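You operate a simulated robot arm through the tools that you are given. There is no shell and no other tool. Be economical: measure what you need, move in short steps, check, and stop when the job is done.

The job below is to be done with a simulated two-armed robot. You get a single attempt, and the scene is never put back.

Task
Take the small green pad on the top of the kitting bench and put it away on the top of the side table. Take the white screw tub on the top of the kitting bench and put it away on the top of the tool bench. Put the grey housing on top of the small carton on the third board from the top of the stock shelf. Take the teal housing and put it on top of the box with green band. Fetch the white block and set it on the fourth board from the bottom of the stock shelf. Take the white tub and leave it on the second board from the bottom of the stock shelf. Any order will do. Set down upright: white screw tub, white block.

The check looks at the end state, three seconds after you hand in, the way a careful person would. Anything else that was tipped, shoved, dropped, spilled or broken makes it a failure.

Robot
Two 6-joint arms with two-finger grippers on one trunk, on a base that drives. Base frame: it is fixed to the floor where the robot stands at the start and does not move with it; the origin is under the middle of the robot, x ahead of it, y to its left, z up; the surface under the hand at the start is at about z = 0.8. Units: m, rad, N and s.
The left shoulder is at the start at [0.07, 0.148, 1.382], the right one opposite. With the tool pointing down near the work surface each hand reaches from about 0.26 to 0.52 m from the robot's upright axis, wherever it stands, measured 20 degrees to its own side. Places, roughly: box with green band [-0.75, -5.25, 0.5]; fourth board of the stock shelf [-0.9, -5.4, 1.4]; grey housing (5x4x3 cm) [0.2, -4.3, 0.8]; second board of the stock shelf [-0.9, -5.4, 0.6]; small carton [-1, -5.5, 1]; small green pad (8x4x4 cm) [0.5, -0.1, 0.8]; teal housing (5x4x3 cm) [0.2, -4.3, 0.8]; top of the side table [12.5, -1.3, 0.8]; top of the tool bench [8.9, -3.3, 0.8]; white block (3x6x5 cm) [-0.3, -5.5, 1]; white screw tub [0.5, 0.25, 0.75]; white tub (6x6x5 cm) [-0.5, -5.3, 1]. Payload 2.69 kg a hand.
Tool frame (each hand has its own): the origin (TCP) lies between the finger pads and is the grasp point; the fingertips stand 0.02 m ahead of it; z points along the fingers, y is the line along which they close. Largest opening 0.1 m; the body of the gripper starts 0.063 m behind the TCP.
Orientation is that of the tool frame in the base frame, as [roll, pitch, yaw] about the fixed x, y, z axes, in that order (R = Rz(yaw) Ry(pitch) Rx(roll)). With the fingers straight down and closing along the base's y, the tool's x points along the base's -x, its y along +y and its z along -z.

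Tools
- The arms move only by the tool send_rows. It takes "left_motion", "right_motion" or both (then of equal length, played together; a hand with none holds still); each is a list of rows, each an object (a shift or turn left out is 0, a gripper value left out holds the last) with "slide": the shift along the tool's x, y, z in m, a list of three; "rot": the turn, a rotation vector about the tool's x, y, z in rad, a list of three; "fingers": the finger opening in m, from 0 to 0.1. In form: [{"slide": [dx, dy, dz], "rot": [wx, wy, wz], "fingers": fingers}, ...]. A call has 1 to 12 rows; each row shifts and turns the commanded pose from where the row before left it, along the tool's axes as they then stand. Rows are played at 5 a second. More than 0.05 m and 0.15 rad between two rows, or a gripper value outside its range, and nothing of the call is played. Where a pose cannot be reached the arm comes as near as it can. A force on the tool above 40 N (or 10 N above the force at the start of the call, whichever is more), or a blocked arm, ends the call early, and 0.2 s more pass. Each finger travels about 0.045 m/s and halts on what it meets, pressing with about 30 N; the grip force reading is that of the motor and also rises with nothing between the fingers. The clock runs only during rows and for 0.2 s after the last one: add rows that do not move to give the fingers time. It gives the time, the measured TCP pose, the force on the tool (base axes), the opening and the grip force at its end, in the units of the frame above (readings bear some noise), with the torque about the TCP (base axes, N m) and any sound that the robot's microphone picked up.
- Cameras (640 x 400 px; columns grow to the right, rows downward): "scene" is now at [0.1134, 0.0206, 1.5757]; the picture's right is [0.35, -0.93, 0.00], its down [-0.83, -0.31, -0.46] and it looks along [0.43, 0.16, -0.89] (base axes); focal length 254 px, centre (320, 200). "left" rides on the left gripper at [0.07, 0.019, -0.099] in its tool frame; the picture's right is [-0.26, 0.97, 0.00], its down [-0.75, -0.20, -0.63] and it looks along [-0.61, -0.16, 0.78] (tool axes); focal length 230 px, centre (320, 200). "right" rides on the right gripper at [0.07, -0.019, -0.099] in its tool frame; the picture's right is [0.26, 0.97, 0.00], its down [-0.75, 0.20, -0.63] and it looks along [-0.61, 0.16, 0.78] (tool axes); focal length 230 px, centre (320, 200). There is no depth. A picture from a camera that has moved, and an enlarged one, comes with that camera's place and axes in the base frame and with its lens.
- get_image(camera): a new picture of that camera. The clock stands still meanwhile.
- lift_body(by): slides the trunk up (or, below 0, down) by that many m; the arms and the scene camera ride with it, the base frame stays. It gives what a move gives, with no picture.
- steer(legs): drives the robot by 1 to 6 legs, each [ahead, turn to the left] in m and rad, along the robot's own axes; the way and the turn of a leg run together, so that a leg with both is an arc; at most 1.5 m and 3.142 rad a leg. The arms and the cameras ride along, it lands a little off, and it stops where it bumps. It gives what a move gives.
- aim_head(pan, tilt): turns the head with the scene camera to pan (to the left, within 1.501 rad either way) and tilt (down, from -0.506 to 1.204), counted from straight ahead of the robot. It gives what a move gives.
- enlarge(camera, box): a new picture of the part [left, top, right, bottom] of that camera's present view, enlarged. The clock stands still meanwhile.
- finish_job(): hands the job in; it is judged then, once.

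Work in short steps. Places have to be worked out from the pictures, the camera data and where the tool is seen: move nearer, look again, correct. Check each grasp and each placing, and mend what went wrong. You have 186 turns and 154 pictures in all, those below and enlarged ones among them. Open the grippers and draw the arms clear of the work before you hand the job in, unless the task says otherwise; then end with one line.

The tools are called after "Request:" as name(argument=value, ...) on one line, values as JSON. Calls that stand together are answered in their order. send_rows: Moves the arms, as the interface text tells. Its arguments: {"type":"object","properties":{"left_motion":{"type":"array"},"right_motion":{"type":"array"}},"required":[]} The other tools are called the same way: lift_body (by) slides the trunk up or down; steer (legs) drives the base; aim_head (pan, tilt) turns the head that bears the scene camera; get_image (camera) takes a picture; enlarge (camera, box) takes an enlarged picture of a part of a camera's view; finish_job () hands the job in.

At the start:

```text
time_s: 0.0
left_tcp_pos: [0.4434, 0.2852, 0.9917]
left_tool_rot: [-3.142, 0.001, 3.14]
left_wrist_force: [0.3, 0.5, 0.6]
left_wrist_torque: [-0.02, -0.02, 0.01]
left_opening: 0.1002
left_grasp_force: 0.0
right_tcp_pos: [0.5139, -0.1152, 1.0548]
right_tool_rot: [3.141, 0.001, 3.141]
right_wrist_force: [-0.6, -0.4, 1.0]
right_wrist_torque: [0.03, 0.01, -0.04]
right_opening: 0.0998
right_grasp_force: 0.1
trunk travel left (down, up): [-0.94, 0.0]
robot x, y, heading: [0.0028, -0.0015, 0.0]
head pan, tilt: [0.363, 1.089]
```

scene: 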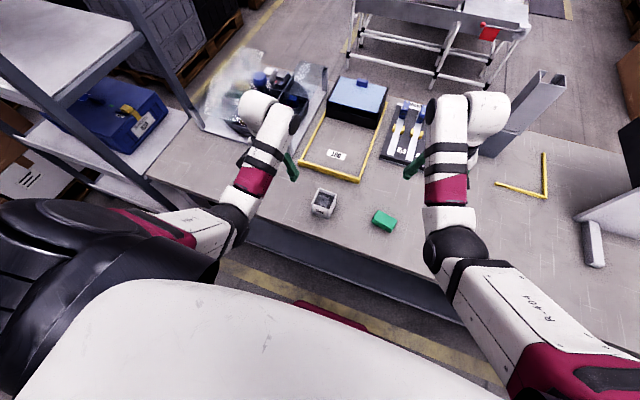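
right: 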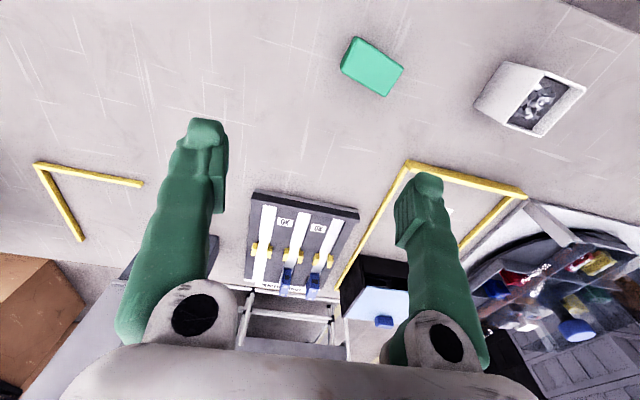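
left: 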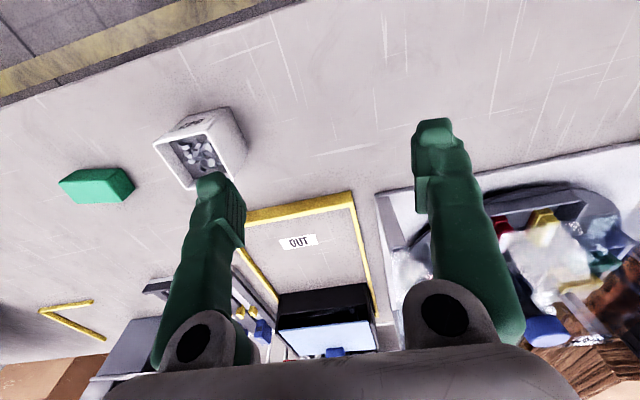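

I estimate the pad at about (0.48,-0.06) and the tub's rim at about (0.46,0.137, z 0.85). I'll enlarge both to get their orientation.

Request:
enlarge(camera="scene", box=[290, 170, 418, 250])

Request:
enlarge(camera="right", box=[320, 20, 608, 200])

```text
5.00 times, centred on (354, 210) of scene
camera zoom: at [0.1134, 0.0206, 1.5757], right [0.35, -0.93, 0.0], down [-0.83, -0.31, -0.46], along [0.43, 0.16, -0.89], focal length 1270 px, centre (150, 150)
```

zoom: 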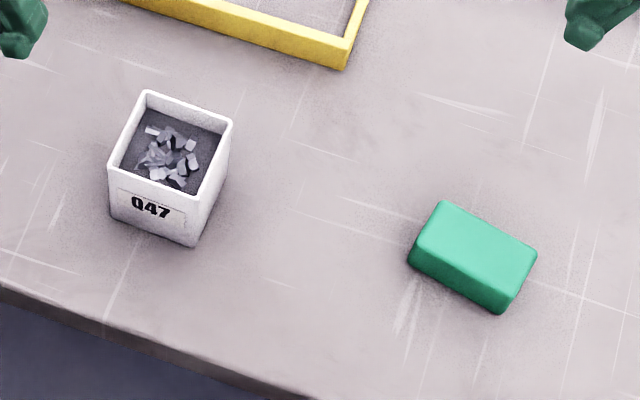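

```text
2.22 times, centred on (464, 110) of right
camera zoom: at [0.4449, -0.1336, 1.1539], right [-0.26, 0.97, 0.0], down [0.75, 0.2, 0.63], along [0.61, 0.16, -0.78], focal length 511 px, centre (0, 400)
```

zoom: 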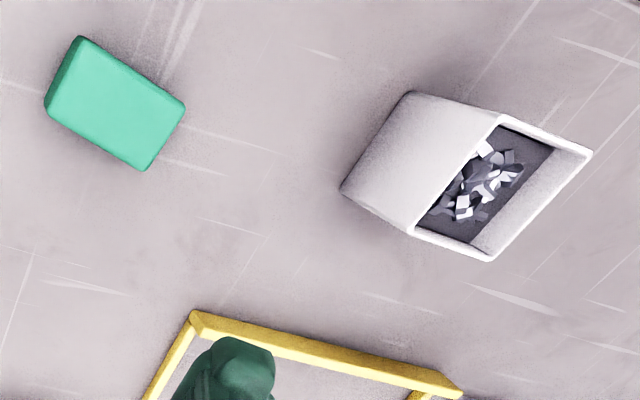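

The tub is square to the base axes, centred near (0.4625,0.137). The pad's long axis is turned about 11° and its centre is near (0.477,-0.06). I'll bring both hands above them, still well clear.

Request:
send_rows(left_motion=[{"slide": [-0.007, -0.049, 0], "fingers": 0.1}, {"slide": [-0.006, -0.049, 0]}, {"slide": [-0.006, -0.049, 0]}, {"slide": [0, 0, 0.04]}, {"slide": [0, 0, 0.04]}, {}], right_motion=[{"slide": [0.012, 0.019, 0.04], "fingers": 0.1}, {"slide": [0.012, 0.018, 0.04]}, {"slide": [0.012, 0.018, 0.04]}, {"slide": [0, 0, 0.03], "rot": [0, 0, 0.1]}, {"rot": [0, 0, 0.09]}, {}])

Request:
get_image(camera="left")

Request:
get_image(camera="right")

```text
time_s: 1.6
left_tcp_pos: [0.4607, 0.1395, 0.9131]
left_tool_rot: [-3.141, 0.003, 3.141]
left_wrist_force: [0.5, -0.3, -0.1]
left_wrist_torque: [0.01, -0.01, 0.01]
left_opening: 0.0999
left_grasp_force: 0.0
right_tcp_pos: [0.4851, -0.0877, 0.9015]
right_tool_rot: [-3.107, 0.014, 2.922]
right_wrist_force: [-0.2, 0.2, -0.1]
right_wrist_torque: [-0.01, 0.03, -0.05]
right_opening: 0.1001
right_grasp_force: 0.0
trunk travel left (down, up): [-0.94, 0.0]
robot x, y, heading: [0.002, -0.0022, -0.003]
head pan, tilt: [0.363, 1.089]
stopped in row 6 (right hand): the arm was blocked; the commanded pose is now the measured one
```

```text
148 pictures are left
camera left: at [0.3913, 0.1571, 1.0135], right [0.26, 0.97, 0.0], down [0.75, -0.2, 0.63], along [0.61, -0.16, -0.78], focal length 230 px, centre (320, 200)
```

left: 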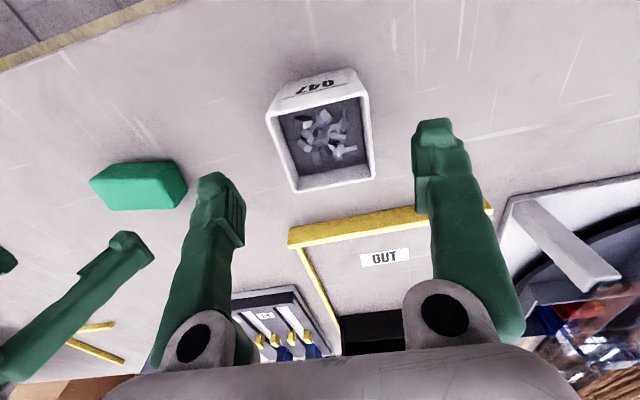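

```text
147 pictures are left
camera right: at [0.4121, -0.0863, 1.0], right [-0.04, 1.0, -0.04], down [0.77, 0.06, 0.63], along [0.63, 0.0, -0.77], focal length 230 px, centre (320, 200)
```

right: 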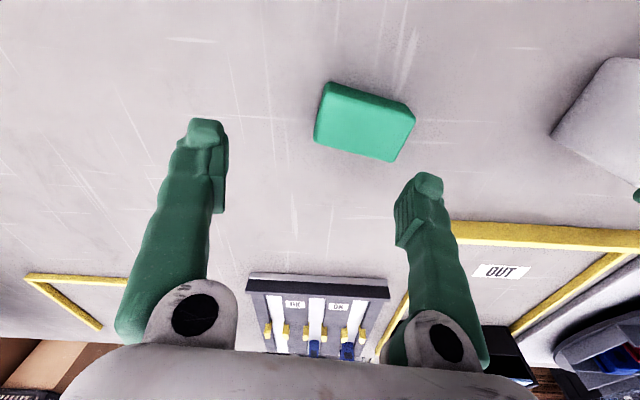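

The right arm was blocked, probably against the left. I'll back it off and level it, and lower the left hand over the tub, which is centred.

Request:
send_rows(right_motion=[{"slide": [0, -0.03, -0.02]}, {"slide": [0, -0.04, -0.02], "rot": [-0.034, 0.014, -0.03]}, {"slide": [0, -0.04, -0.02]}, {}])

Request:
send_rows(left_motion=[{"slide": [0, 0, 0.035], "fingers": 0.1}, {"slide": [0, 0, 0.038]}, {}, {"fingers": 0.03}, {}, {}, {}, {}])

```text
time_s: 2.6
left_tcp_pos: [0.4616, 0.1393, 0.9138]
left_tool_rot: [3.141, -0.001, -3.14]
left_wrist_force: [-0.3, 0.6, 0.0]
left_wrist_torque: [-0.02, 0.0, -0.01]
left_opening: 0.0999
left_grasp_force: 0.2
right_tcp_pos: [0.4617, -0.191, 0.9618]
right_tool_rot: [3.137, -0.005, 2.957]
right_wrist_force: [0.5, 0.9, -0.2]
right_wrist_torque: [-0.02, 0.03, -0.02]
right_opening: 0.0998
right_grasp_force: 0.0
trunk travel left (down, up): [-0.94, 0.0]
robot x, y, heading: [-0.0003, -0.001, -0.0]
head pan, tilt: [0.363, 1.089]
```

```text
time_s: 4.4
left_tcp_pos: [0.4618, 0.1382, 0.8388]
left_tool_rot: [3.141, 0.001, 3.141]
left_wrist_force: [-0.4, 0.7, 1.9]
left_wrist_torque: [0.0, -0.06, -0.06]
left_opening: 0.063
left_grasp_force: 30.1
right_tcp_pos: [0.4617, -0.1919, 0.9631]
right_tool_rot: [3.138, -0.003, 2.956]
right_wrist_force: [-0.1, -0.3, 0.4]
right_wrist_torque: [0.01, 0.0, 0.01]
right_opening: 0.1
right_grasp_force: 0.0
trunk travel left (down, up): [-0.94, 0.0]
robot x, y, heading: [-0.002, -0.001, -0.004]
head pan, tilt: [0.363, 1.089]
```

The tub is gripped at 0.063 m. I'll lift it and move it left, out of the right arm's way.

Request:
send_rows(left_motion=[{"slide": [0, 0, -0.03]}, {"slide": [0, 0, -0.04]}, {"slide": [0, 0, -0.04]}, {"slide": [0, 0, -0.04]}, {"slide": [0, 0.03, -0.04]}, {"slide": [0.0, 0.04, 0]}, {"slide": [0.0, 0.04, 0]}, {"slide": [0.0, 0.04, 0]}, {}])

Request:
get_image(camera="left")

Request:
get_image(camera="right")

```text
time_s: 6.4
left_tcp_pos: [0.4691, 0.287, 1.0149]
left_tool_rot: [-3.14, 0.0, -3.141]
left_wrist_force: [1.3, -0.2, -1.9]
left_wrist_torque: [0.01, -0.03, -0.04]
left_opening: 0.0627
left_grasp_force: 30.3
left hand out of reach, approached as far as the arm can: row 5, 6
right_tcp_pos: [0.4632, -0.1917, 0.9629]
right_tool_rot: [3.139, -0.004, 2.957]
right_wrist_force: [0.4, -0.7, 1.0]
right_wrist_torque: [0.0, 0.0, 0.01]
right_opening: 0.0997
right_grasp_force: 0.0
trunk travel left (down, up): [-0.94, 0.0]
robot x, y, heading: [0.0023, 0.0022, 0.004]
head pan, tilt: [0.363, 1.089]
```

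```text
146 pictures are left
camera left: at [0.3992, 0.305, 1.1145], right [0.26, 0.97, 0.0], down [0.75, -0.2, 0.63], along [0.61, -0.16, -0.78], focal length 230 px, centre (320, 200)
```

left: 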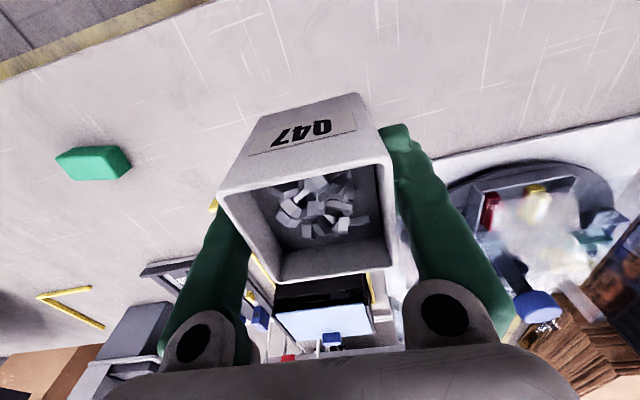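

```text
145 pictures are left
camera right: at [0.3913, -0.1968, 1.0616], right [-0.08, 1.0, 0.0], down [0.78, 0.06, 0.63], along [0.63, 0.05, -0.78], focal length 230 px, centre (320, 200)
```

right: 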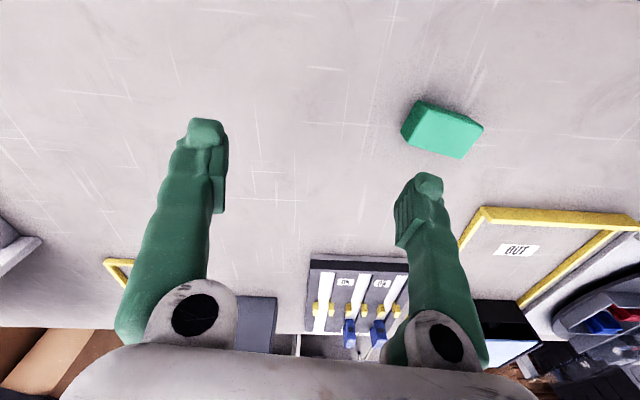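

The tub is secure. The pad centre is about (0.4755,-0.06) with yaw about -0.21, so I'll move the right hand above it and check before descending.

Request:
send_rows(right_motion=[{"rot": [0, 0, 0.03]}, {"slide": [0.005, 0.044, 0]}, {"slide": [0.005, 0.044, 0.01]}, {"slide": [0.006, 0.043, 0.03]}, {"slide": [0, 0, 0.03]}, {}])

Request:
get_image(camera="right")

```text
refused: row 4 steps farther than a row can; nothing moved
```

```text
144 pictures are left
camera right: at [0.3913, -0.1968, 1.0616], right [-0.08, 1.0, 0.0], down [0.78, 0.06, 0.63], along [0.63, 0.05, -0.78], focal length 230 px, centre (320, 200)
```

right: 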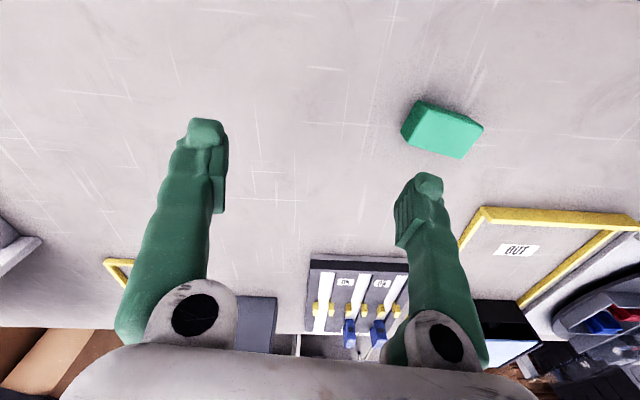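

A row was just over the step limit, so I'm resending with smaller steps.

Request:
send_rows(right_motion=[{"rot": [0, 0, 0.03]}, {"slide": [0.005, 0.044, 0]}, {"slide": [0.005, 0.044, 0]}, {"slide": [0.006, 0.043, 0]}, {"slide": [0, 0, 0.03]}, {"slide": [0, 0, 0.03]}, {}])

Request:
get_image(camera="right")

```text
time_s: 8.2
left_tcp_pos: [0.4693, 0.2855, 1.0143]
left_tool_rot: [-3.14, -0.002, -3.14]
left_wrist_force: [0.6, -0.6, -2.3]
left_wrist_torque: [0.05, 0.02, 0.01]
left_opening: 0.0627
left_grasp_force: 29.8
right_tcp_pos: [0.4838, -0.0918, 0.8998]
right_tool_rot: [-3.107, 0.015, 2.897]
right_wrist_force: [0.2, -0.3, -0.9]
right_wrist_torque: [0.01, 0.0, 0.03]
right_opening: 0.1
right_grasp_force: 0.2
trunk travel left (down, up): [-0.94, 0.0]
robot x, y, heading: [-0.0015, 0.003, -0.003]
head pan, tilt: [0.363, 1.089]
stopped in row 7 (right hand): the arm was blocked; the commanded pose is now the measured one
```

```text
143 pictures are left
camera right: at [0.4106, -0.0883, 0.9989], right [-0.02, 1.0, -0.04], down [0.77, 0.04, 0.63], along [0.64, -0.02, -0.77], focal length 230 px, centre (320, 200)
```

right: 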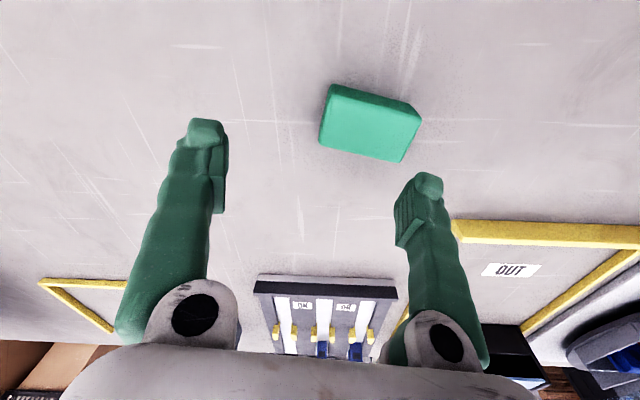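

It was blocked at the same spot again, so this is the arm's own limit and not a collision. I'll raise the right hand, tuck the left in a bit, and turn the base left 0.2 so the pad falls within the right arm's range.

Request:
send_rows(right_motion=[{"slide": [0, -0.03, -0.03]}, {"slide": [0, -0.03, -0.03], "rot": [-0.034, 0.014, 0]}, {"slide": [0.0, 0, -0.03]}, {}], left_motion=[{"slide": [0, -0.03, 0]}, {"slide": [0.02, -0.04, 0]}, {"slide": [0.03, 0, 0]}, {}])

Request:
steer(legs=[[0, 0.2]])

Request:
get_image(camera="right")

```text
time_s: 9.2
left_tcp_pos: [0.4296, 0.2161, 0.9925]
left_tool_rot: [-3.14, -0.001, -3.139]
left_wrist_force: [0.0, 0.4, -2.3]
left_wrist_torque: [-0.03, -0.01, -0.02]
left_opening: 0.0626
left_grasp_force: 30.2
left hand out of reach, approached as far as the arm can: row 2, 3
right_tcp_pos: [0.4671, -0.1426, 0.9916]
right_tool_rot: [3.14, -0.001, 2.898]
right_wrist_force: [0.4, -0.1, 0.7]
right_wrist_torque: [-0.01, -0.02, 0.03]
right_opening: 0.1001
right_grasp_force: 0.1
trunk travel left (down, up): [-0.94, 0.0]
robot x, y, heading: [0.0009, -0.0001, -0.001]
head pan, tilt: [0.363, 1.089]
```

```text
time_s: 10.3
left_tcp_pos: [0.3784, 0.2923, 0.9937]
left_tool_rot: [3.14, 0.003, -2.944]
left_wrist_force: [1.2, 0.1, -1.5]
left_wrist_torque: [0.03, 0.0, 0.02]
left_opening: 0.0624
left_grasp_force: 29.9
right_tcp_pos: [0.4876, -0.0523, 0.9906]
right_tool_rot: [3.138, -0.002, 3.094]
right_wrist_force: [0.6, -1.0, -0.7]
right_wrist_torque: [0.04, 0.04, 0.01]
right_opening: 0.0999
right_grasp_force: 0.0
trunk travel left (down, up): [-0.94, 0.0]
robot x, y, heading: [0.0014, 0.0, 0.2]
head pan, tilt: [0.363, 1.089]
```

```text
142 pictures are left
camera right: at [0.4176, -0.0672, 1.0906], right [-0.21, 0.98, 0.0], down [0.76, 0.16, 0.63], along [0.61, 0.14, -0.78], focal length 230 px, centre (320, 200)
```

right: 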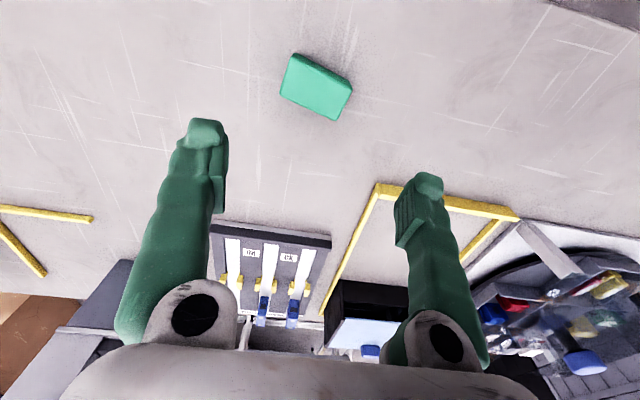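

I can reach it now. I'll rotate to the pad's yaw, centre over it and descend partway.

Request:
send_rows(right_motion=[{"rot": [0, 0, 0.1]}, {"rot": [0, 0, 0.067], "slide": [0.01, -0.007, 0]}, {"slide": [0, 0, 0.035]}, {"slide": [0, 0, 0.035]}, {}])

Request:
get_image(camera="right")

```text
time_s: 11.5
left_tcp_pos: [0.3783, 0.2925, 0.9939]
left_tool_rot: [3.141, 0.003, -2.945]
left_wrist_force: [-0.4, -0.4, -2.4]
left_wrist_torque: [-0.04, 0.02, -0.02]
left_opening: 0.0627
left_grasp_force: 29.9
right_tcp_pos: [0.4753, -0.0562, 0.9231]
right_tool_rot: [3.138, -0.001, 2.926]
right_wrist_force: [0.5, -0.3, 0.3]
right_wrist_torque: [0.01, 0.0, -0.01]
right_opening: 0.1
right_grasp_force: 0.1
trunk travel left (down, up): [-0.94, 0.0]
robot x, y, heading: [-0.0016, -0.0018, 0.197]
head pan, tilt: [0.363, 1.089]
```

```text
141 pictures are left
camera right: at [0.4031, -0.0595, 1.0212], right [-0.05, 1.0, 0.0], down [0.78, 0.03, 0.63], along [0.63, 0.03, -0.78], focal length 230 px, centre (320, 200)
```

right: 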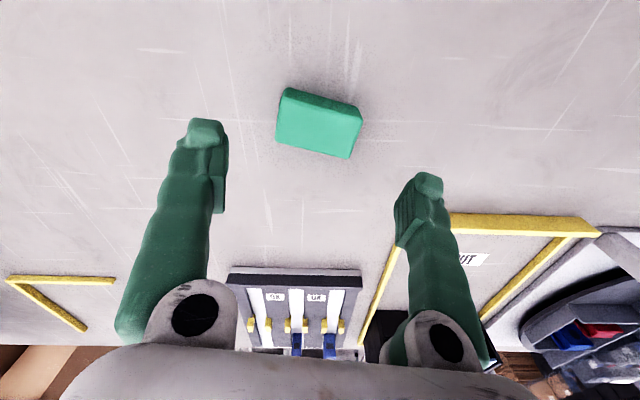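

It's centred. I'll descend and grip.

Request:
send_rows(right_motion=[{"slide": [0, 0, 0.035]}, {"slide": [0, 0, 0.035]}, {"slide": [0, 0, 0.025]}, {}, {"fingers": 0.03}, {}, {}, {}, {}])

Request:
get_image(camera="right")

```text
time_s: 13.5
left_tcp_pos: [0.3789, 0.2932, 0.9931]
left_tool_rot: [3.139, 0.0, -2.944]
left_wrist_force: [-0.5, 1.3, -2.2]
left_wrist_torque: [0.05, 0.0, -0.03]
left_opening: 0.0626
left_grasp_force: 30.1
right_tcp_pos: [0.476, -0.0571, 0.8245]
right_tool_rot: [3.141, 0.002, 2.928]
right_wrist_force: [-0.4, -0.7, 0.7]
right_wrist_torque: [0.02, -0.02, -0.04]
right_opening: 0.0686
right_grasp_force: 30.3
trunk travel left (down, up): [-0.94, 0.0]
robot x, y, heading: [-0.0017, -0.001, 0.195]
head pan, tilt: [0.363, 1.089]
```

```text
140 pictures are left
camera right: at [0.404, -0.0598, 0.925], right [-0.05, 1.0, 0.0], down [0.78, 0.04, 0.63], along [0.63, 0.03, -0.78], focal length 230 px, centre (320, 200)
```

right: 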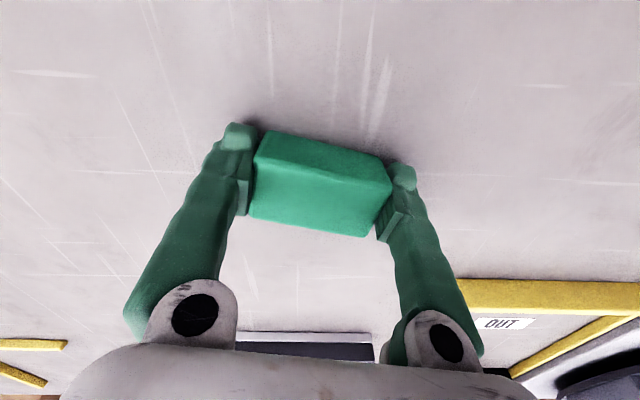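

The pad is gripped. I'll lift it, pull both hands in, and then look around before planning the drive.

Request:
send_rows(right_motion=[{"slide": [0, 0, -0.035]}, {"slide": [0, 0, -0.04]}, {"slide": [0, 0, -0.04]}, {"slide": [0.0, -0.03, -0.03]}, {"slide": [0.03, -0.03, 0]}, {"slide": [0.04, -0.02, 0]}, {"slide": [0.03, 0, 0]}, {}])

Request:
aim_head(pan=0.0, tilt=0.3)

Request:
get_image(camera="scene")

Request:
aim_head(pan=-1.3, tilt=0.3)

Request:
get_image(camera="scene")

```text
time_s: 15.3
left_tcp_pos: [0.3783, 0.292, 0.9929]
left_tool_rot: [-3.141, -0.001, -2.945]
left_wrist_force: [-0.1, 0.1, -2.6]
left_wrist_torque: [0.01, 0.01, 0.01]
left_opening: 0.0625
left_grasp_force: 29.8
right_tcp_pos: [0.3787, -0.1717, 0.9752]
right_tool_rot: [-3.02, 0.066, 2.93]
right_wrist_force: [-0.2, -0.2, -0.2]
right_wrist_torque: [0.05, 0.01, 0.0]
right_opening: 0.0686
right_grasp_force: 30.3
trunk travel left (down, up): [-0.94, 0.0]
robot x, y, heading: [-0.0045, -0.0017, 0.196]
head pan, tilt: [0.363, 1.089]
stopped in row 8 (right hand): the arm was blocked; the commanded pose is now the measured one
```

```text
time_s: 16.5
left_tcp_pos: [0.3789, 0.2925, 0.9932]
left_tool_rot: [-3.141, 0.004, -2.947]
left_wrist_force: [-0.4, -0.4, -2.8]
left_wrist_torque: [0.01, 0.03, 0.01]
left_opening: 0.0626
left_grasp_force: 29.5
right_tcp_pos: [0.3771, -0.1698, 0.9751]
right_tool_rot: [-3.019, 0.068, 2.929]
right_wrist_force: [1.4, 1.3, 0.4]
right_wrist_torque: [0.03, 0.01, 0.02]
right_opening: 0.0687
right_grasp_force: 29.7
trunk travel left (down, up): [-0.94, 0.0]
robot x, y, heading: [-0.0002, -0.0012, 0.198]
head pan, tilt: [0.0, 0.3]
```

```text
139 pictures are left
camera scene: at [0.1445, 0.0261, 1.6411], right [0.2, -0.98, 0.0], down [-0.29, -0.06, -0.95], along [0.94, 0.19, -0.3], focal length 254 px, centre (320, 200)
```

scene: 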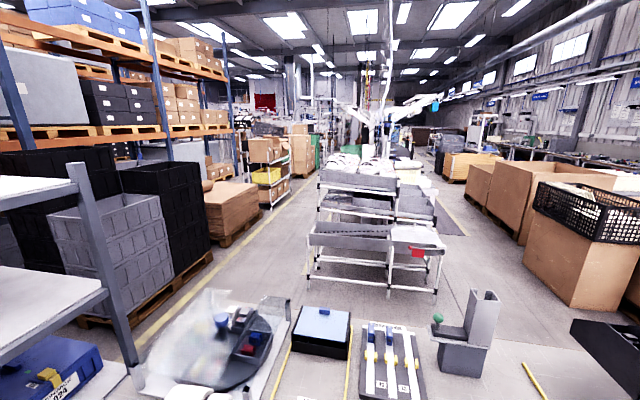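

```text
time_s: 17.9
left_tcp_pos: [0.3783, 0.2931, 0.9926]
left_tool_rot: [-3.141, 0.002, -2.946]
left_wrist_force: [1.0, 0.7, -2.6]
left_wrist_torque: [0.01, 0.02, 0.02]
left_opening: 0.0626
left_grasp_force: 30.2
right_tcp_pos: [0.3776, -0.1709, 0.9762]
right_tool_rot: [-3.019, 0.066, 2.927]
right_wrist_force: [-0.7, -0.6, -0.4]
right_wrist_torque: [-0.01, -0.02, 0.02]
right_opening: 0.0685
right_grasp_force: 29.8
trunk travel left (down, up): [-0.94, 0.0]
robot x, y, heading: [0.0008, 0.0004, 0.201]
head pan, tilt: [-1.3, 0.3]
```

```text
138 pictures are left
camera scene: at [0.0952, -0.0753, 1.6412], right [-0.89, -0.45, 0.0], down [-0.13, 0.26, -0.96], along [0.43, -0.85, -0.3], focal length 254 px, centre (320, 200)
```

scene: 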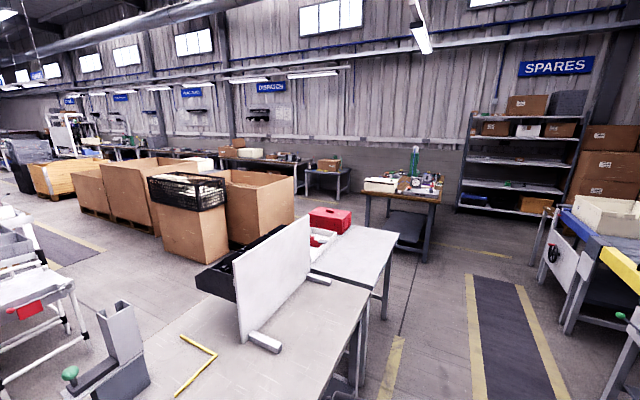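

Both items are held. The bench edge is at about x=0.36, so I'll back off slightly, turn right toward the open floor and look around.

Request:
steer(legs=[[-0.2, 0], [0, -1.77]])

Request:
aim_head(pan=0.7, tilt=0.35)

Request:
get_image(camera="scene")

Request:
aim_head(pan=-0.5, tilt=0.35)

Request:
get_image(camera="scene")

```text
time_s: 23.8
left_tcp_pos: [0.0127, -0.4696, 0.9931]
left_tool_rot: [3.141, 0.002, 1.562]
left_wrist_force: [-0.4, 0.5, -1.8]
left_wrist_torque: [0.01, -0.01, 0.03]
left_opening: 0.0627
left_grasp_force: 29.8
right_tcp_pos: [-0.4417, -0.3742, 0.9766]
right_tool_rot: [-3.023, 0.07, 1.152]
right_wrist_force: [-0.2, -0.2, -0.2]
right_wrist_torque: [0.0, -0.03, 0.02]
right_opening: 0.0688
right_grasp_force: 29.6
trunk travel left (down, up): [-0.94, 0.0]
robot x, y, heading: [-0.1955, -0.0398, -1.583]
head pan, tilt: [-1.3, 0.3]
```

```text
time_s: 25.8
left_tcp_pos: [0.0119, -0.4709, 0.9934]
left_tool_rot: [-3.14, 0.002, 1.561]
left_wrist_force: [-0.1, -0.4, -1.9]
left_wrist_torque: [-0.01, -0.02, 0.0]
left_opening: 0.0626
left_grasp_force: 30.2
right_tcp_pos: [-0.4423, -0.3738, 0.9762]
right_tool_rot: [-3.023, 0.071, 1.153]
right_wrist_force: [0.0, 0.6, 0.1]
right_wrist_torque: [0.03, 0.0, 0.02]
right_opening: 0.0689
right_grasp_force: 30.2
trunk travel left (down, up): [-0.94, 0.0]
robot x, y, heading: [-0.201, -0.0425, -1.579]
head pan, tilt: [0.7, 0.351]
```

```text
137 pictures are left
camera scene: at [-0.1351, -0.164, 1.6364], right [-0.77, -0.64, 0.0], down [-0.22, 0.27, -0.94], along [0.6, -0.72, -0.34], focal length 254 px, centre (320, 200)
```

scene: 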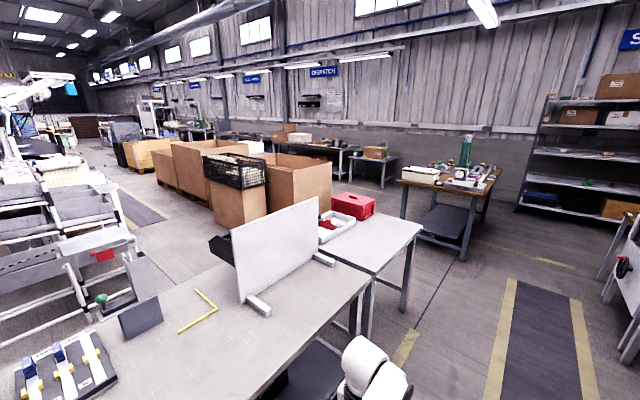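

```text
time_s: 27.2
left_tcp_pos: [0.0126, -0.47, 0.9931]
left_tool_rot: [-3.142, 0.002, 1.562]
left_wrist_force: [0.3, 0.1, -2.2]
left_wrist_torque: [-0.01, -0.01, -0.03]
left_opening: 0.0626
left_grasp_force: 30.2
right_tcp_pos: [-0.4413, -0.3737, 0.9763]
right_tool_rot: [-3.022, 0.068, 1.153]
right_wrist_force: [-0.4, -0.1, 0.2]
right_wrist_torque: [-0.03, -0.01, -0.03]
right_opening: 0.0687
right_grasp_force: 30.2
trunk travel left (down, up): [-0.94, 0.0]
robot x, y, heading: [-0.1982, -0.0419, -1.582]
head pan, tilt: [-0.499, 0.351]
```

```text
136 pictures are left
camera scene: at [-0.2396, -0.1735, 1.6365], right [-0.87, 0.49, 0.0], down [0.17, 0.3, -0.94], along [-0.46, -0.82, -0.34], focal length 254 px, centre (320, 200)
```

scene: 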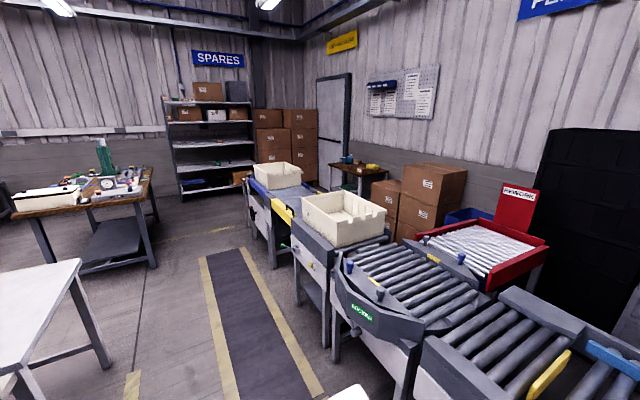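

The layout is clear: an aisle runs down the mat, there's a gap at y≈-2.43 between the white table and the wood bench, then a corridor at y≈-1.3 going +x. I'll drive down the mat, turn to +x and look.

Request:
steer(legs=[[1.2, 0.01], [1.19, 0], [0, 1.575]])

Request:
aim_head(pan=0.0, tilt=0.5)

Request:
get_image(camera="scene")

```text
time_s: 42.6
left_tcp_pos: [0.2189, -2.1852, 0.9935]
left_tool_rot: [3.14, 0.003, -3.125]
left_wrist_force: [0.7, 0.0, -2.1]
left_wrist_torque: [0.0, 0.0, 0.01]
left_opening: 0.0626
left_grasp_force: 29.9
right_tcp_pos: [0.1331, -2.6413, 0.975]
right_tool_rot: [-3.018, 0.068, 2.749]
right_wrist_force: [0.5, -0.4, -0.8]
right_wrist_torque: [-0.01, 0.02, 0.01]
right_opening: 0.0686
right_grasp_force: 30.2
trunk travel left (down, up): [-0.94, 0.0]
robot x, y, heading: [-0.2075, -2.4052, 0.015]
head pan, tilt: [-0.499, 0.351]
```

```text
time_s: 43.5
left_tcp_pos: [0.2182, -2.1838, 0.9943]
left_tool_rot: [-3.141, 0.001, -3.124]
left_wrist_force: [0.4, -0.6, -2.1]
left_wrist_torque: [-0.01, -0.05, 0.0]
left_opening: 0.0626
left_grasp_force: 30.0
right_tcp_pos: [0.1334, -2.6407, 0.9758]
right_tool_rot: [-3.02, 0.069, 2.749]
right_wrist_force: [0.0, -0.7, 0.3]
right_wrist_torque: [0.0, 0.02, -0.03]
right_opening: 0.0686
right_grasp_force: 29.4
trunk travel left (down, up): [-0.94, 0.0]
robot x, y, heading: [-0.204, -2.4079, 0.02]
head pan, tilt: [0.0, 0.499]
```

```text
135 pictures are left
camera scene: at [-0.0617, -2.4053, 1.6228], right [0.02, -1.0, 0.0], down [-0.48, -0.01, -0.88], along [0.88, 0.01, -0.48], focal length 254 px, centre (320, 200)
```

scene: 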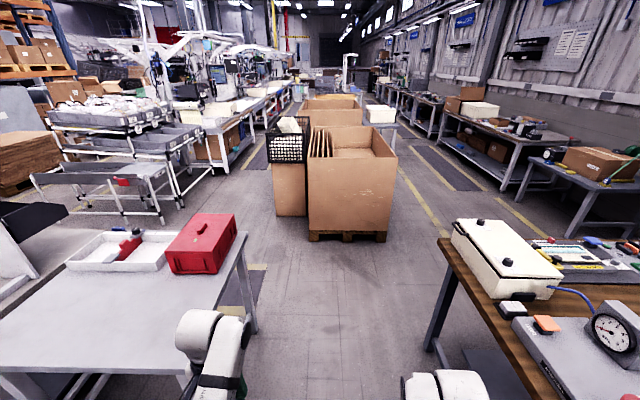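

The view down the hall is good. I'll enlarge the region around the tool bench (predicted px ~(353,90)) and the side table (~(301,82)).

Request:
enlarge(camera="scene", box=[240, 30, 480, 180])

```text
2.67 times, centred on (360, 105) of scene
camera zoom: at [-0.0617, -2.4053, 1.6228], right [0.02, -1.0, 0.0], down [-0.48, -0.01, -0.88], along [0.88, 0.01, -0.48], focal length 678 px, centre (213, 453)
```

zoom: 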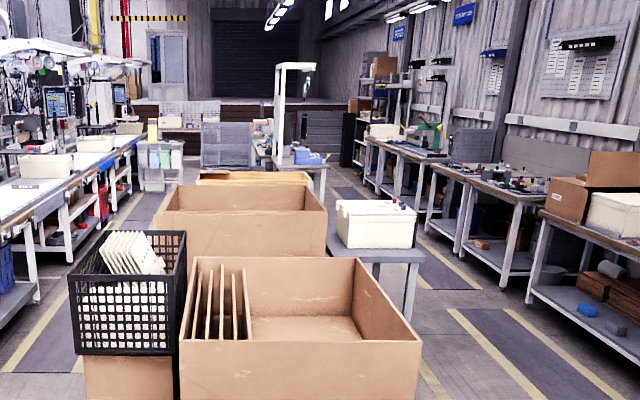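

I'll take the left corridor, which runs at y≈-1.35 toward both targets. I'll go through the gap, swing north between the table and the boxes, then face +x.

Request:
steer(legs=[[0, -0.06], [1.65, 0.04]])

Request:
get_image(camera="scene")

```text
refused: 1.65 is not a number from -1.5 to 1.5
```

```text
133 pictures are left
camera scene: at [-0.0617, -2.4053, 1.6228], right [0.02, -1.0, 0.0], down [-0.48, -0.01, -0.88], along [0.88, 0.01, -0.48], focal length 254 px, centre (320, 200)
```

scene: 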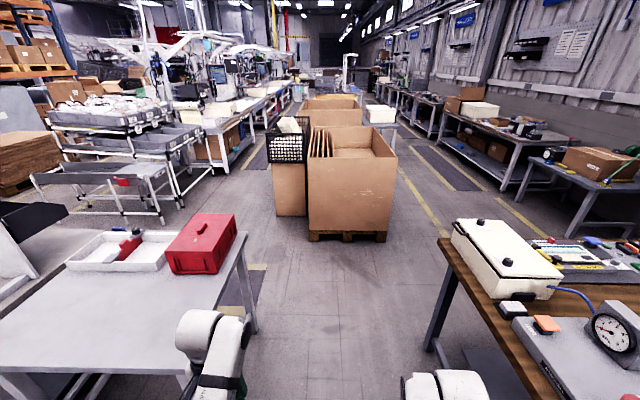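

A leg can be at most 1.5 m, so I'm splitting it.

Request:
steer(legs=[[0, -0.06], [0.85, 0.02], [0.8, 0.02], [0, 1.2]])

Request:
get_image(camera="scene")

```text
time_s: 55.3
left_tcp_pos: [1.4031, -1.9847, 0.9944]
left_tool_rot: [3.141, 0.0, -1.974]
left_wrist_force: [0.1, 0.1, -2.4]
left_wrist_torque: [0.0, -0.02, 0.01]
left_opening: 0.0625
left_grasp_force: 29.6
right_tcp_pos: [1.786, -2.2471, 0.9757]
right_tool_rot: [-3.02, 0.066, -2.382]
right_wrist_force: [0.6, 0.8, -0.5]
right_wrist_torque: [0.01, 0.04, -0.01]
right_opening: 0.0687
right_grasp_force: 29.9
trunk travel left (down, up): [-0.94, 0.0]
robot x, y, heading: [1.4346, -2.4638, 1.172]
head pan, tilt: [0.0, 0.499]
```

```text
132 pictures are left
camera scene: at [1.4912, -2.3339, 1.6228], right [0.92, -0.39, 0.0], down [-0.19, -0.44, -0.88], along [0.34, 0.81, -0.48], focal length 254 px, centre (320, 200)
```

scene: 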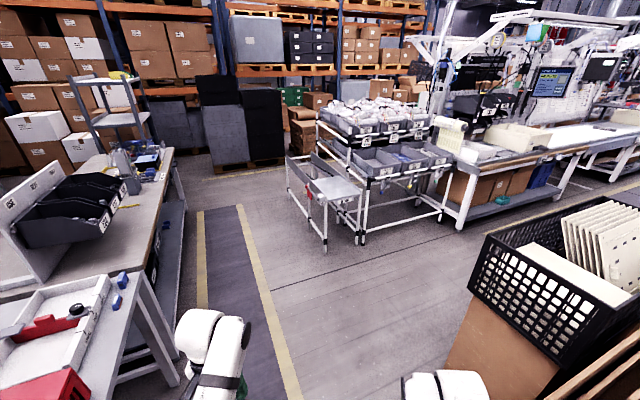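

The way is clear. I'll drive up to the corridor centreline (y≈-1.3) and face +x.

Request:
steer(legs=[[1.23, 0], [0, -1.172]])

Request:
aim_head(pan=0.0, tilt=0.3)

Request:
get_image(camera="scene")

```text
time_s: 64.4
left_tcp_pos: [2.335, -1.1407, 0.9935]
left_tool_rot: [3.141, 0.0, 3.136]
left_wrist_force: [0.6, -0.4, -2.0]
left_wrist_torque: [0.01, 0.01, -0.04]
left_opening: 0.0628
left_grasp_force: 30.5
right_tcp_pos: [2.2409, -1.5963, 0.9754]
right_tool_rot: [-3.02, 0.068, 2.728]
right_wrist_force: [0.4, 0.1, -1.0]
right_wrist_torque: [-0.01, 0.0, -0.01]
right_opening: 0.0686
right_grasp_force: 29.6
trunk travel left (down, up): [-0.94, 0.0]
robot x, y, heading: [1.9051, -1.3493, -0.006]
head pan, tilt: [0.0, 0.499]
```

```text
time_s: 65.1
left_tcp_pos: [2.3358, -1.1407, 0.9926]
left_tool_rot: [3.141, 0.0, 3.136]
left_wrist_force: [0.1, 0.6, -2.4]
left_wrist_torque: [0.04, 0.0, -0.01]
left_opening: 0.0624
left_grasp_force: 30.3
right_tcp_pos: [2.24, -1.5948, 0.976]
right_tool_rot: [-3.019, 0.069, 2.727]
right_wrist_force: [0.3, 0.2, -0.8]
right_wrist_torque: [-0.01, 0.0, 0.0]
right_opening: 0.0682
right_grasp_force: 30.0
trunk travel left (down, up): [-0.94, 0.0]
robot x, y, heading: [1.9056, -1.3571, -0.009]
head pan, tilt: [0.0, 0.3]
```

```text
131 pictures are left
camera scene: at [2.0525, -1.3548, 1.6411], right [-0.01, -1.0, 0.0], down [-0.3, 0.0, -0.95], along [0.95, -0.01, -0.3], focal length 254 px, centre (320, 200)
```

scene: 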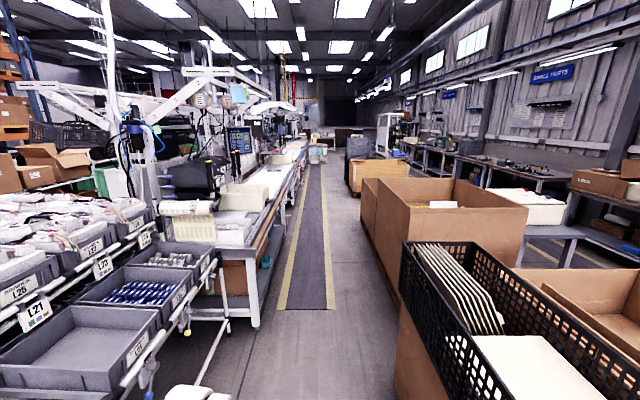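

The corridor is free for y between about -0.76 and -1.65. I'll shift left to y≈-1.2 and face down the aisle.

Request:
steer(legs=[[0, 0.3], [0.52, 0], [0, -0.29]])

Request:
get_image(camera="scene")

```text
time_s: 70.1
left_tcp_pos: [2.8389, -0.9899, 0.9926]
left_tool_rot: [-3.14, 0.0, 3.139]
left_wrist_force: [-0.5, -0.6, -2.8]
left_wrist_torque: [-0.01, 0.01, -0.04]
left_opening: 0.0626
left_grasp_force: 30.0
right_tcp_pos: [2.7462, -1.4457, 0.9764]
right_tool_rot: [-3.02, 0.07, 2.728]
right_wrist_force: [-0.1, 0.3, 0.1]
right_wrist_torque: [-0.02, 0.02, 0.01]
right_opening: 0.0684
right_grasp_force: 29.5
trunk travel left (down, up): [-0.94, 0.0]
robot x, y, heading: [2.408, -1.2011, -0.004]
head pan, tilt: [0.0, 0.3]
```

```text
130 pictures are left
camera scene: at [2.5571, -1.2032, 1.6411], right [0.0, -1.0, 0.0], down [-0.3, 0.0, -0.95], along [0.95, 0.0, -0.3], focal length 254 px, centre (320, 200)
```

scene: 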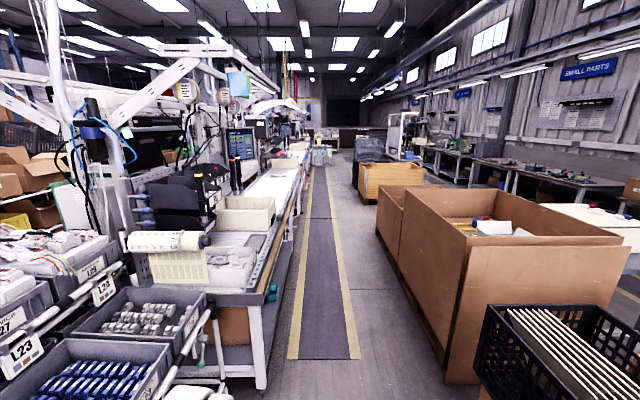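

It's clear straight ahead. I'll drive 3 m along the mat and look again.

Request:
steer(legs=[[1.5, -0.012], [1.5, 0]])

Request:
get_image(camera="scene")

```text
time_s: 84.7
left_tcp_pos: [5.8747, -1.0799, 0.9934]
left_tool_rot: [-3.141, 0.002, 3.119]
left_wrist_force: [-0.6, -0.3, -1.9]
left_wrist_torque: [0.04, 0.0, 0.0]
left_opening: 0.0626
left_grasp_force: 29.8
right_tcp_pos: [5.7732, -1.5327, 0.977]
right_tool_rot: [-3.022, 0.071, 2.709]
right_wrist_force: [-1.1, -0.1, 0.2]
right_wrist_torque: [0.01, -0.01, 0.02]
right_opening: 0.0686
right_grasp_force: 30.4
trunk travel left (down, up): [-0.94, 0.0]
robot x, y, heading: [5.4411, -1.283, -0.025]
head pan, tilt: [0.0, 0.3]
```

```text
129 pictures are left
camera scene: at [5.5881, -1.2878, 1.6413], right [-0.02, -1.0, 0.0], down [-0.3, 0.01, -0.96], along [0.95, -0.02, -0.3], focal length 254 px, centre (320, 200)
```

scene: 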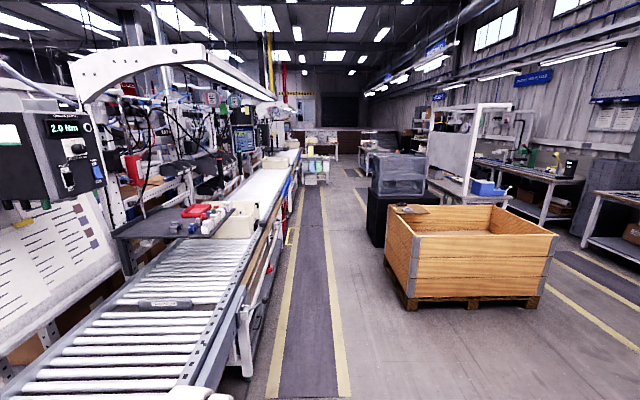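

The tool bench is around px (463,185), behind a wooden crate. I'll enlarge that area.

Request:
enlarge(camera="scene", box=[340, 90, 596, 250])

Request:
enlarge(camera="scene", box=[270, 110, 398, 190])

```text
2.50 times, centred on (468, 170) of scene
camera zoom: at [5.5881, -1.2878, 1.6413], right [-0.02, -1.0, 0.0], down [-0.3, 0.01, -0.96], along [0.95, -0.02, -0.3], focal length 635 px, centre (-50, 275)
```

zoom: 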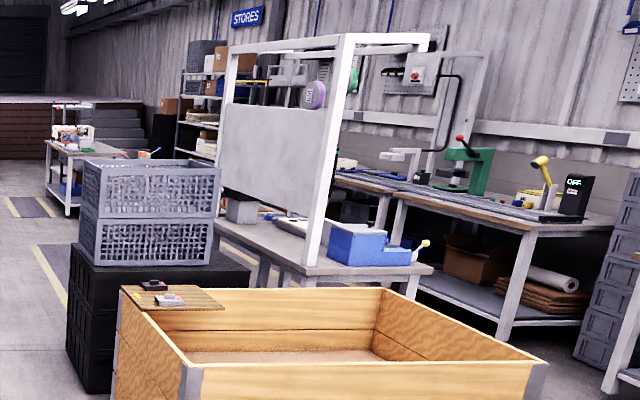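

```text
5.00 times, centred on (334, 150) of scene
camera zoom: at [5.5881, -1.2878, 1.6413], right [-0.02, -1.0, 0.0], down [-0.3, 0.01, -0.96], along [0.95, -0.02, -0.3], focal length 1270 px, centre (250, 450)
```

zoom: 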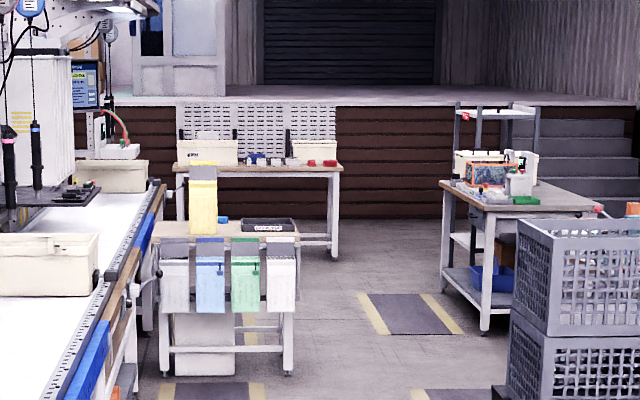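

The side table, with hanging bins at x≈12.2 and y≈-1.3, is straight ahead, so I'll deliver the pad first. Driving 4.4 m along the aisle.

Request:
steer(legs=[[1.5, 0.027], [1.45, 0], [1.45, 0]])

Request:
get_image(camera="scene")

```text
time_s: 105.9
left_tcp_pos: [10.301, -1.1533, 0.9941]
left_tool_rot: [-3.141, 0.001, 3.136]
left_wrist_force: [0.5, -0.5, -1.1]
left_wrist_torque: [0.03, 0.01, 0.03]
left_opening: 0.0626
left_grasp_force: 30.1
right_tcp_pos: [10.2072, -1.6076, 0.9769]
right_tool_rot: [-3.022, 0.07, 2.727]
right_wrist_force: [-0.3, 0.2, 0.0]
right_wrist_torque: [-0.02, -0.01, -0.01]
right_opening: 0.0684
right_grasp_force: 30.3
trunk travel left (down, up): [-0.94, 0.0]
robot x, y, heading: [9.8723, -1.3599, -0.004]
head pan, tilt: [0.0, 0.3]
```

```text
126 pictures are left
camera scene: at [10.0179, -1.3665, 1.6413], right [-0.01, -1.0, 0.0], down [-0.3, 0.0, -0.96], along [0.96, -0.01, -0.3], focal length 254 px, centre (320, 200)
```

scene: 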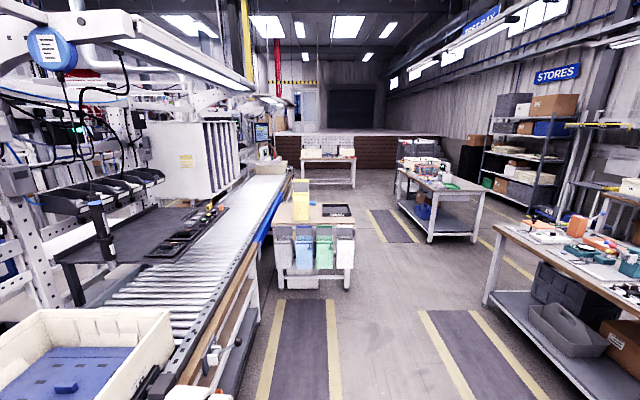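

The side table's top has free room in the middle front. I'll drive 1.3 m nearer and look down at it.

Request:
steer(legs=[[1.3, 0.01]])

Request:
aim_head(pan=0.0, tilt=0.6)

Request:
get_image(camera="scene")

```text
time_s: 112.3
left_tcp_pos: [11.5826, -1.166, 0.9929]
left_tool_rot: [3.141, 0.003, 3.132]
left_wrist_force: [-0.8, 0.3, -2.8]
left_wrist_torque: [-0.02, -0.02, 0.01]
left_opening: 0.0626
left_grasp_force: 29.9
right_tcp_pos: [11.4873, -1.6193, 0.9762]
right_tool_rot: [-3.02, 0.069, 2.721]
right_wrist_force: [0.3, -0.5, -0.1]
right_wrist_torque: [0.01, -0.02, 0.01]
right_opening: 0.0684
right_grasp_force: 29.6
trunk travel left (down, up): [-0.94, 0.0]
robot x, y, heading: [11.1488, -1.3721, -0.009]
head pan, tilt: [0.0, 0.3]
```

```text
time_s: 113.1
left_tcp_pos: [11.5837, -1.165, 0.9929]
left_tool_rot: [3.141, 0.0, 3.13]
left_wrist_force: [-0.6, 0.2, -1.7]
left_wrist_torque: [0.0, -0.01, 0.01]
left_opening: 0.0628
left_grasp_force: 30.2
right_tcp_pos: [11.4871, -1.6197, 0.9767]
right_tool_rot: [-3.02, 0.072, 2.724]
right_wrist_force: [0.2, -0.2, -0.4]
right_wrist_torque: [-0.01, 0.01, -0.01]
right_opening: 0.0683
right_grasp_force: 30.1
trunk travel left (down, up): [-0.94, 0.0]
robot x, y, heading: [11.1472, -1.3719, -0.01]
head pan, tilt: [0.0, 0.6]
```

```text
125 pictures are left
camera scene: at [11.295, -1.3776, 1.6137], right [-0.01, -1.0, 0.0], down [-0.56, 0.01, -0.83], along [0.83, -0.01, -0.56], focal length 254 px, centre (320, 200)
```

scene: 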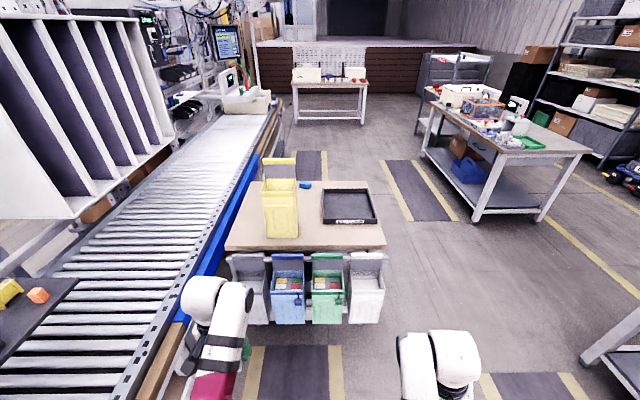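

The bins hanging on the front would block the base there. I'll approach from the table's south side instead, at about (12.05,-2.03) facing +y, where the strip in front of the black tray can be reached with the right hand.

Request:
steer(legs=[[0, -0.63], [1.13, 0], [0, 2.21]])

Request:
aim_head(pan=0.0, tilt=0.9)

Request:
get_image(camera="scene")

```text
time_s: 125.8
left_tcp_pos: [11.8366, -1.6184, 0.9938]
left_tool_rot: [3.141, 0.0, -1.566]
left_wrist_force: [1.2, 0.0, -2.5]
left_wrist_torque: [0.02, 0.04, -0.01]
left_opening: 0.0627
left_grasp_force: 29.8
right_tcp_pos: [12.2924, -1.7074, 0.9769]
right_tool_rot: [-3.018, 0.07, -1.976]
right_wrist_force: [0.2, 0.3, -0.3]
right_wrist_torque: [0.01, -0.02, -0.01]
right_opening: 0.0685
right_grasp_force: 29.7
trunk travel left (down, up): [-0.94, 0.0]
robot x, y, heading: [12.0531, -2.0487, 1.573]
head pan, tilt: [0.0, 0.6]
```

```text
time_s: 126.6
left_tcp_pos: [11.8373, -1.6174, 0.9933]
left_tool_rot: [-3.141, 0.0, -1.567]
left_wrist_force: [-1.2, 0.0, -2.9]
left_wrist_torque: [0.0, -0.02, -0.02]
left_opening: 0.0624
left_grasp_force: 30.2
right_tcp_pos: [12.2924, -1.7073, 0.9777]
right_tool_rot: [-3.019, 0.069, -1.976]
right_wrist_force: [0.4, -1.1, -0.1]
right_wrist_torque: [0.0, 0.03, -0.01]
right_opening: 0.0683
right_grasp_force: 30.3
trunk travel left (down, up): [-0.94, 0.0]
robot x, y, heading: [12.0522, -2.0417, 1.575]
head pan, tilt: [0.0, 0.901]
```

```text
124 pictures are left
camera scene: at [12.0545, -1.9213, 1.589], right [1.0, 0.0, 0.0], down [0.0, -0.78, -0.62], along [0.0, 0.62, -0.78], focal length 254 px, centre (320, 200)
```

scene: 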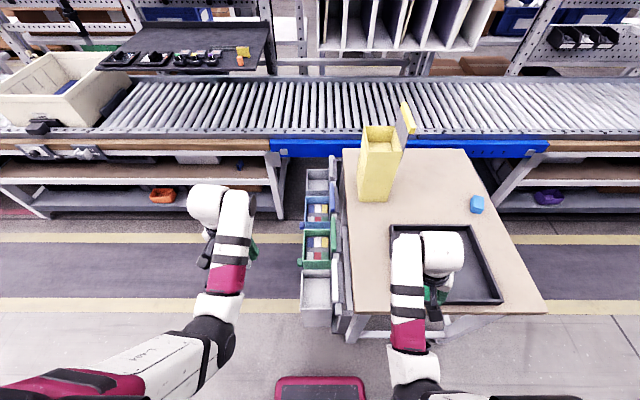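

The strip left of the black tray is free, about 12.15 to 12.29 in x at y≈-1.57. I'll move the right hand over (12.215,-1.57), level it and square it.

Request:
send_rows(right_motion=[{"slide": [-0.03, 0.03, 0], "rot": [-0.06, 0.035, 0]}, {"slide": [-0.033, 0.037, 0], "rot": [-0.063, 0.034, 0]}, {"slide": [-0.033, 0.037, 0]}, {"rot": [0, 0, -0.13]}, {"rot": [0, 0, -0.13]}, {"rot": [0, 0, -0.13]}, {}])

Request:
get_image(camera="right")

Request:
get_image(camera="scene")

```text
time_s: 128.2
left_tcp_pos: [11.8375, -1.617, 0.9936]
left_tool_rot: [-3.141, 0.0, -1.565]
left_wrist_force: [-0.1, 0.4, -2.2]
left_wrist_torque: [-0.01, -0.04, 0.01]
left_opening: 0.0623
left_grasp_force: 30.2
right_tcp_pos: [12.2347, -1.5775, 0.9728]
right_tool_rot: [-3.14, 0.003, -1.589]
right_wrist_force: [-0.1, 0.2, -0.7]
right_wrist_torque: [-0.02, -0.02, -0.01]
right_opening: 0.0686
right_grasp_force: 29.6
trunk travel left (down, up): [-0.94, 0.0]
robot x, y, heading: [12.0511, -2.0454, 1.575]
head pan, tilt: [0.0, 0.901]
```

```text
123 pictures are left
camera right: at [12.2533, -1.6459, 1.0734], right [-0.97, -0.24, 0.0], down [-0.19, 0.75, 0.63], along [-0.15, 0.61, -0.78], focal length 230 px, centre (320, 200)
```

right: 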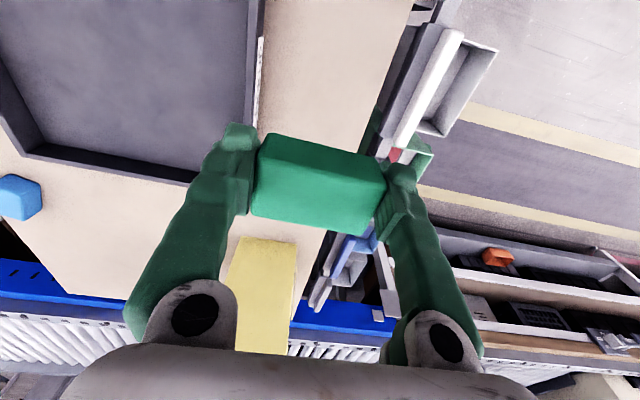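

```text
122 pictures are left
camera scene: at [12.0545, -1.9214, 1.5889], right [1.0, 0.0, 0.0], down [0.0, -0.78, -0.62], along [0.0, 0.62, -0.78], focal length 254 px, centre (320, 200)
```

scene: 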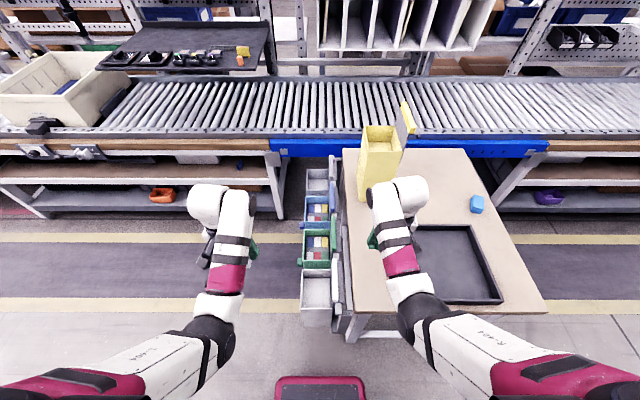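

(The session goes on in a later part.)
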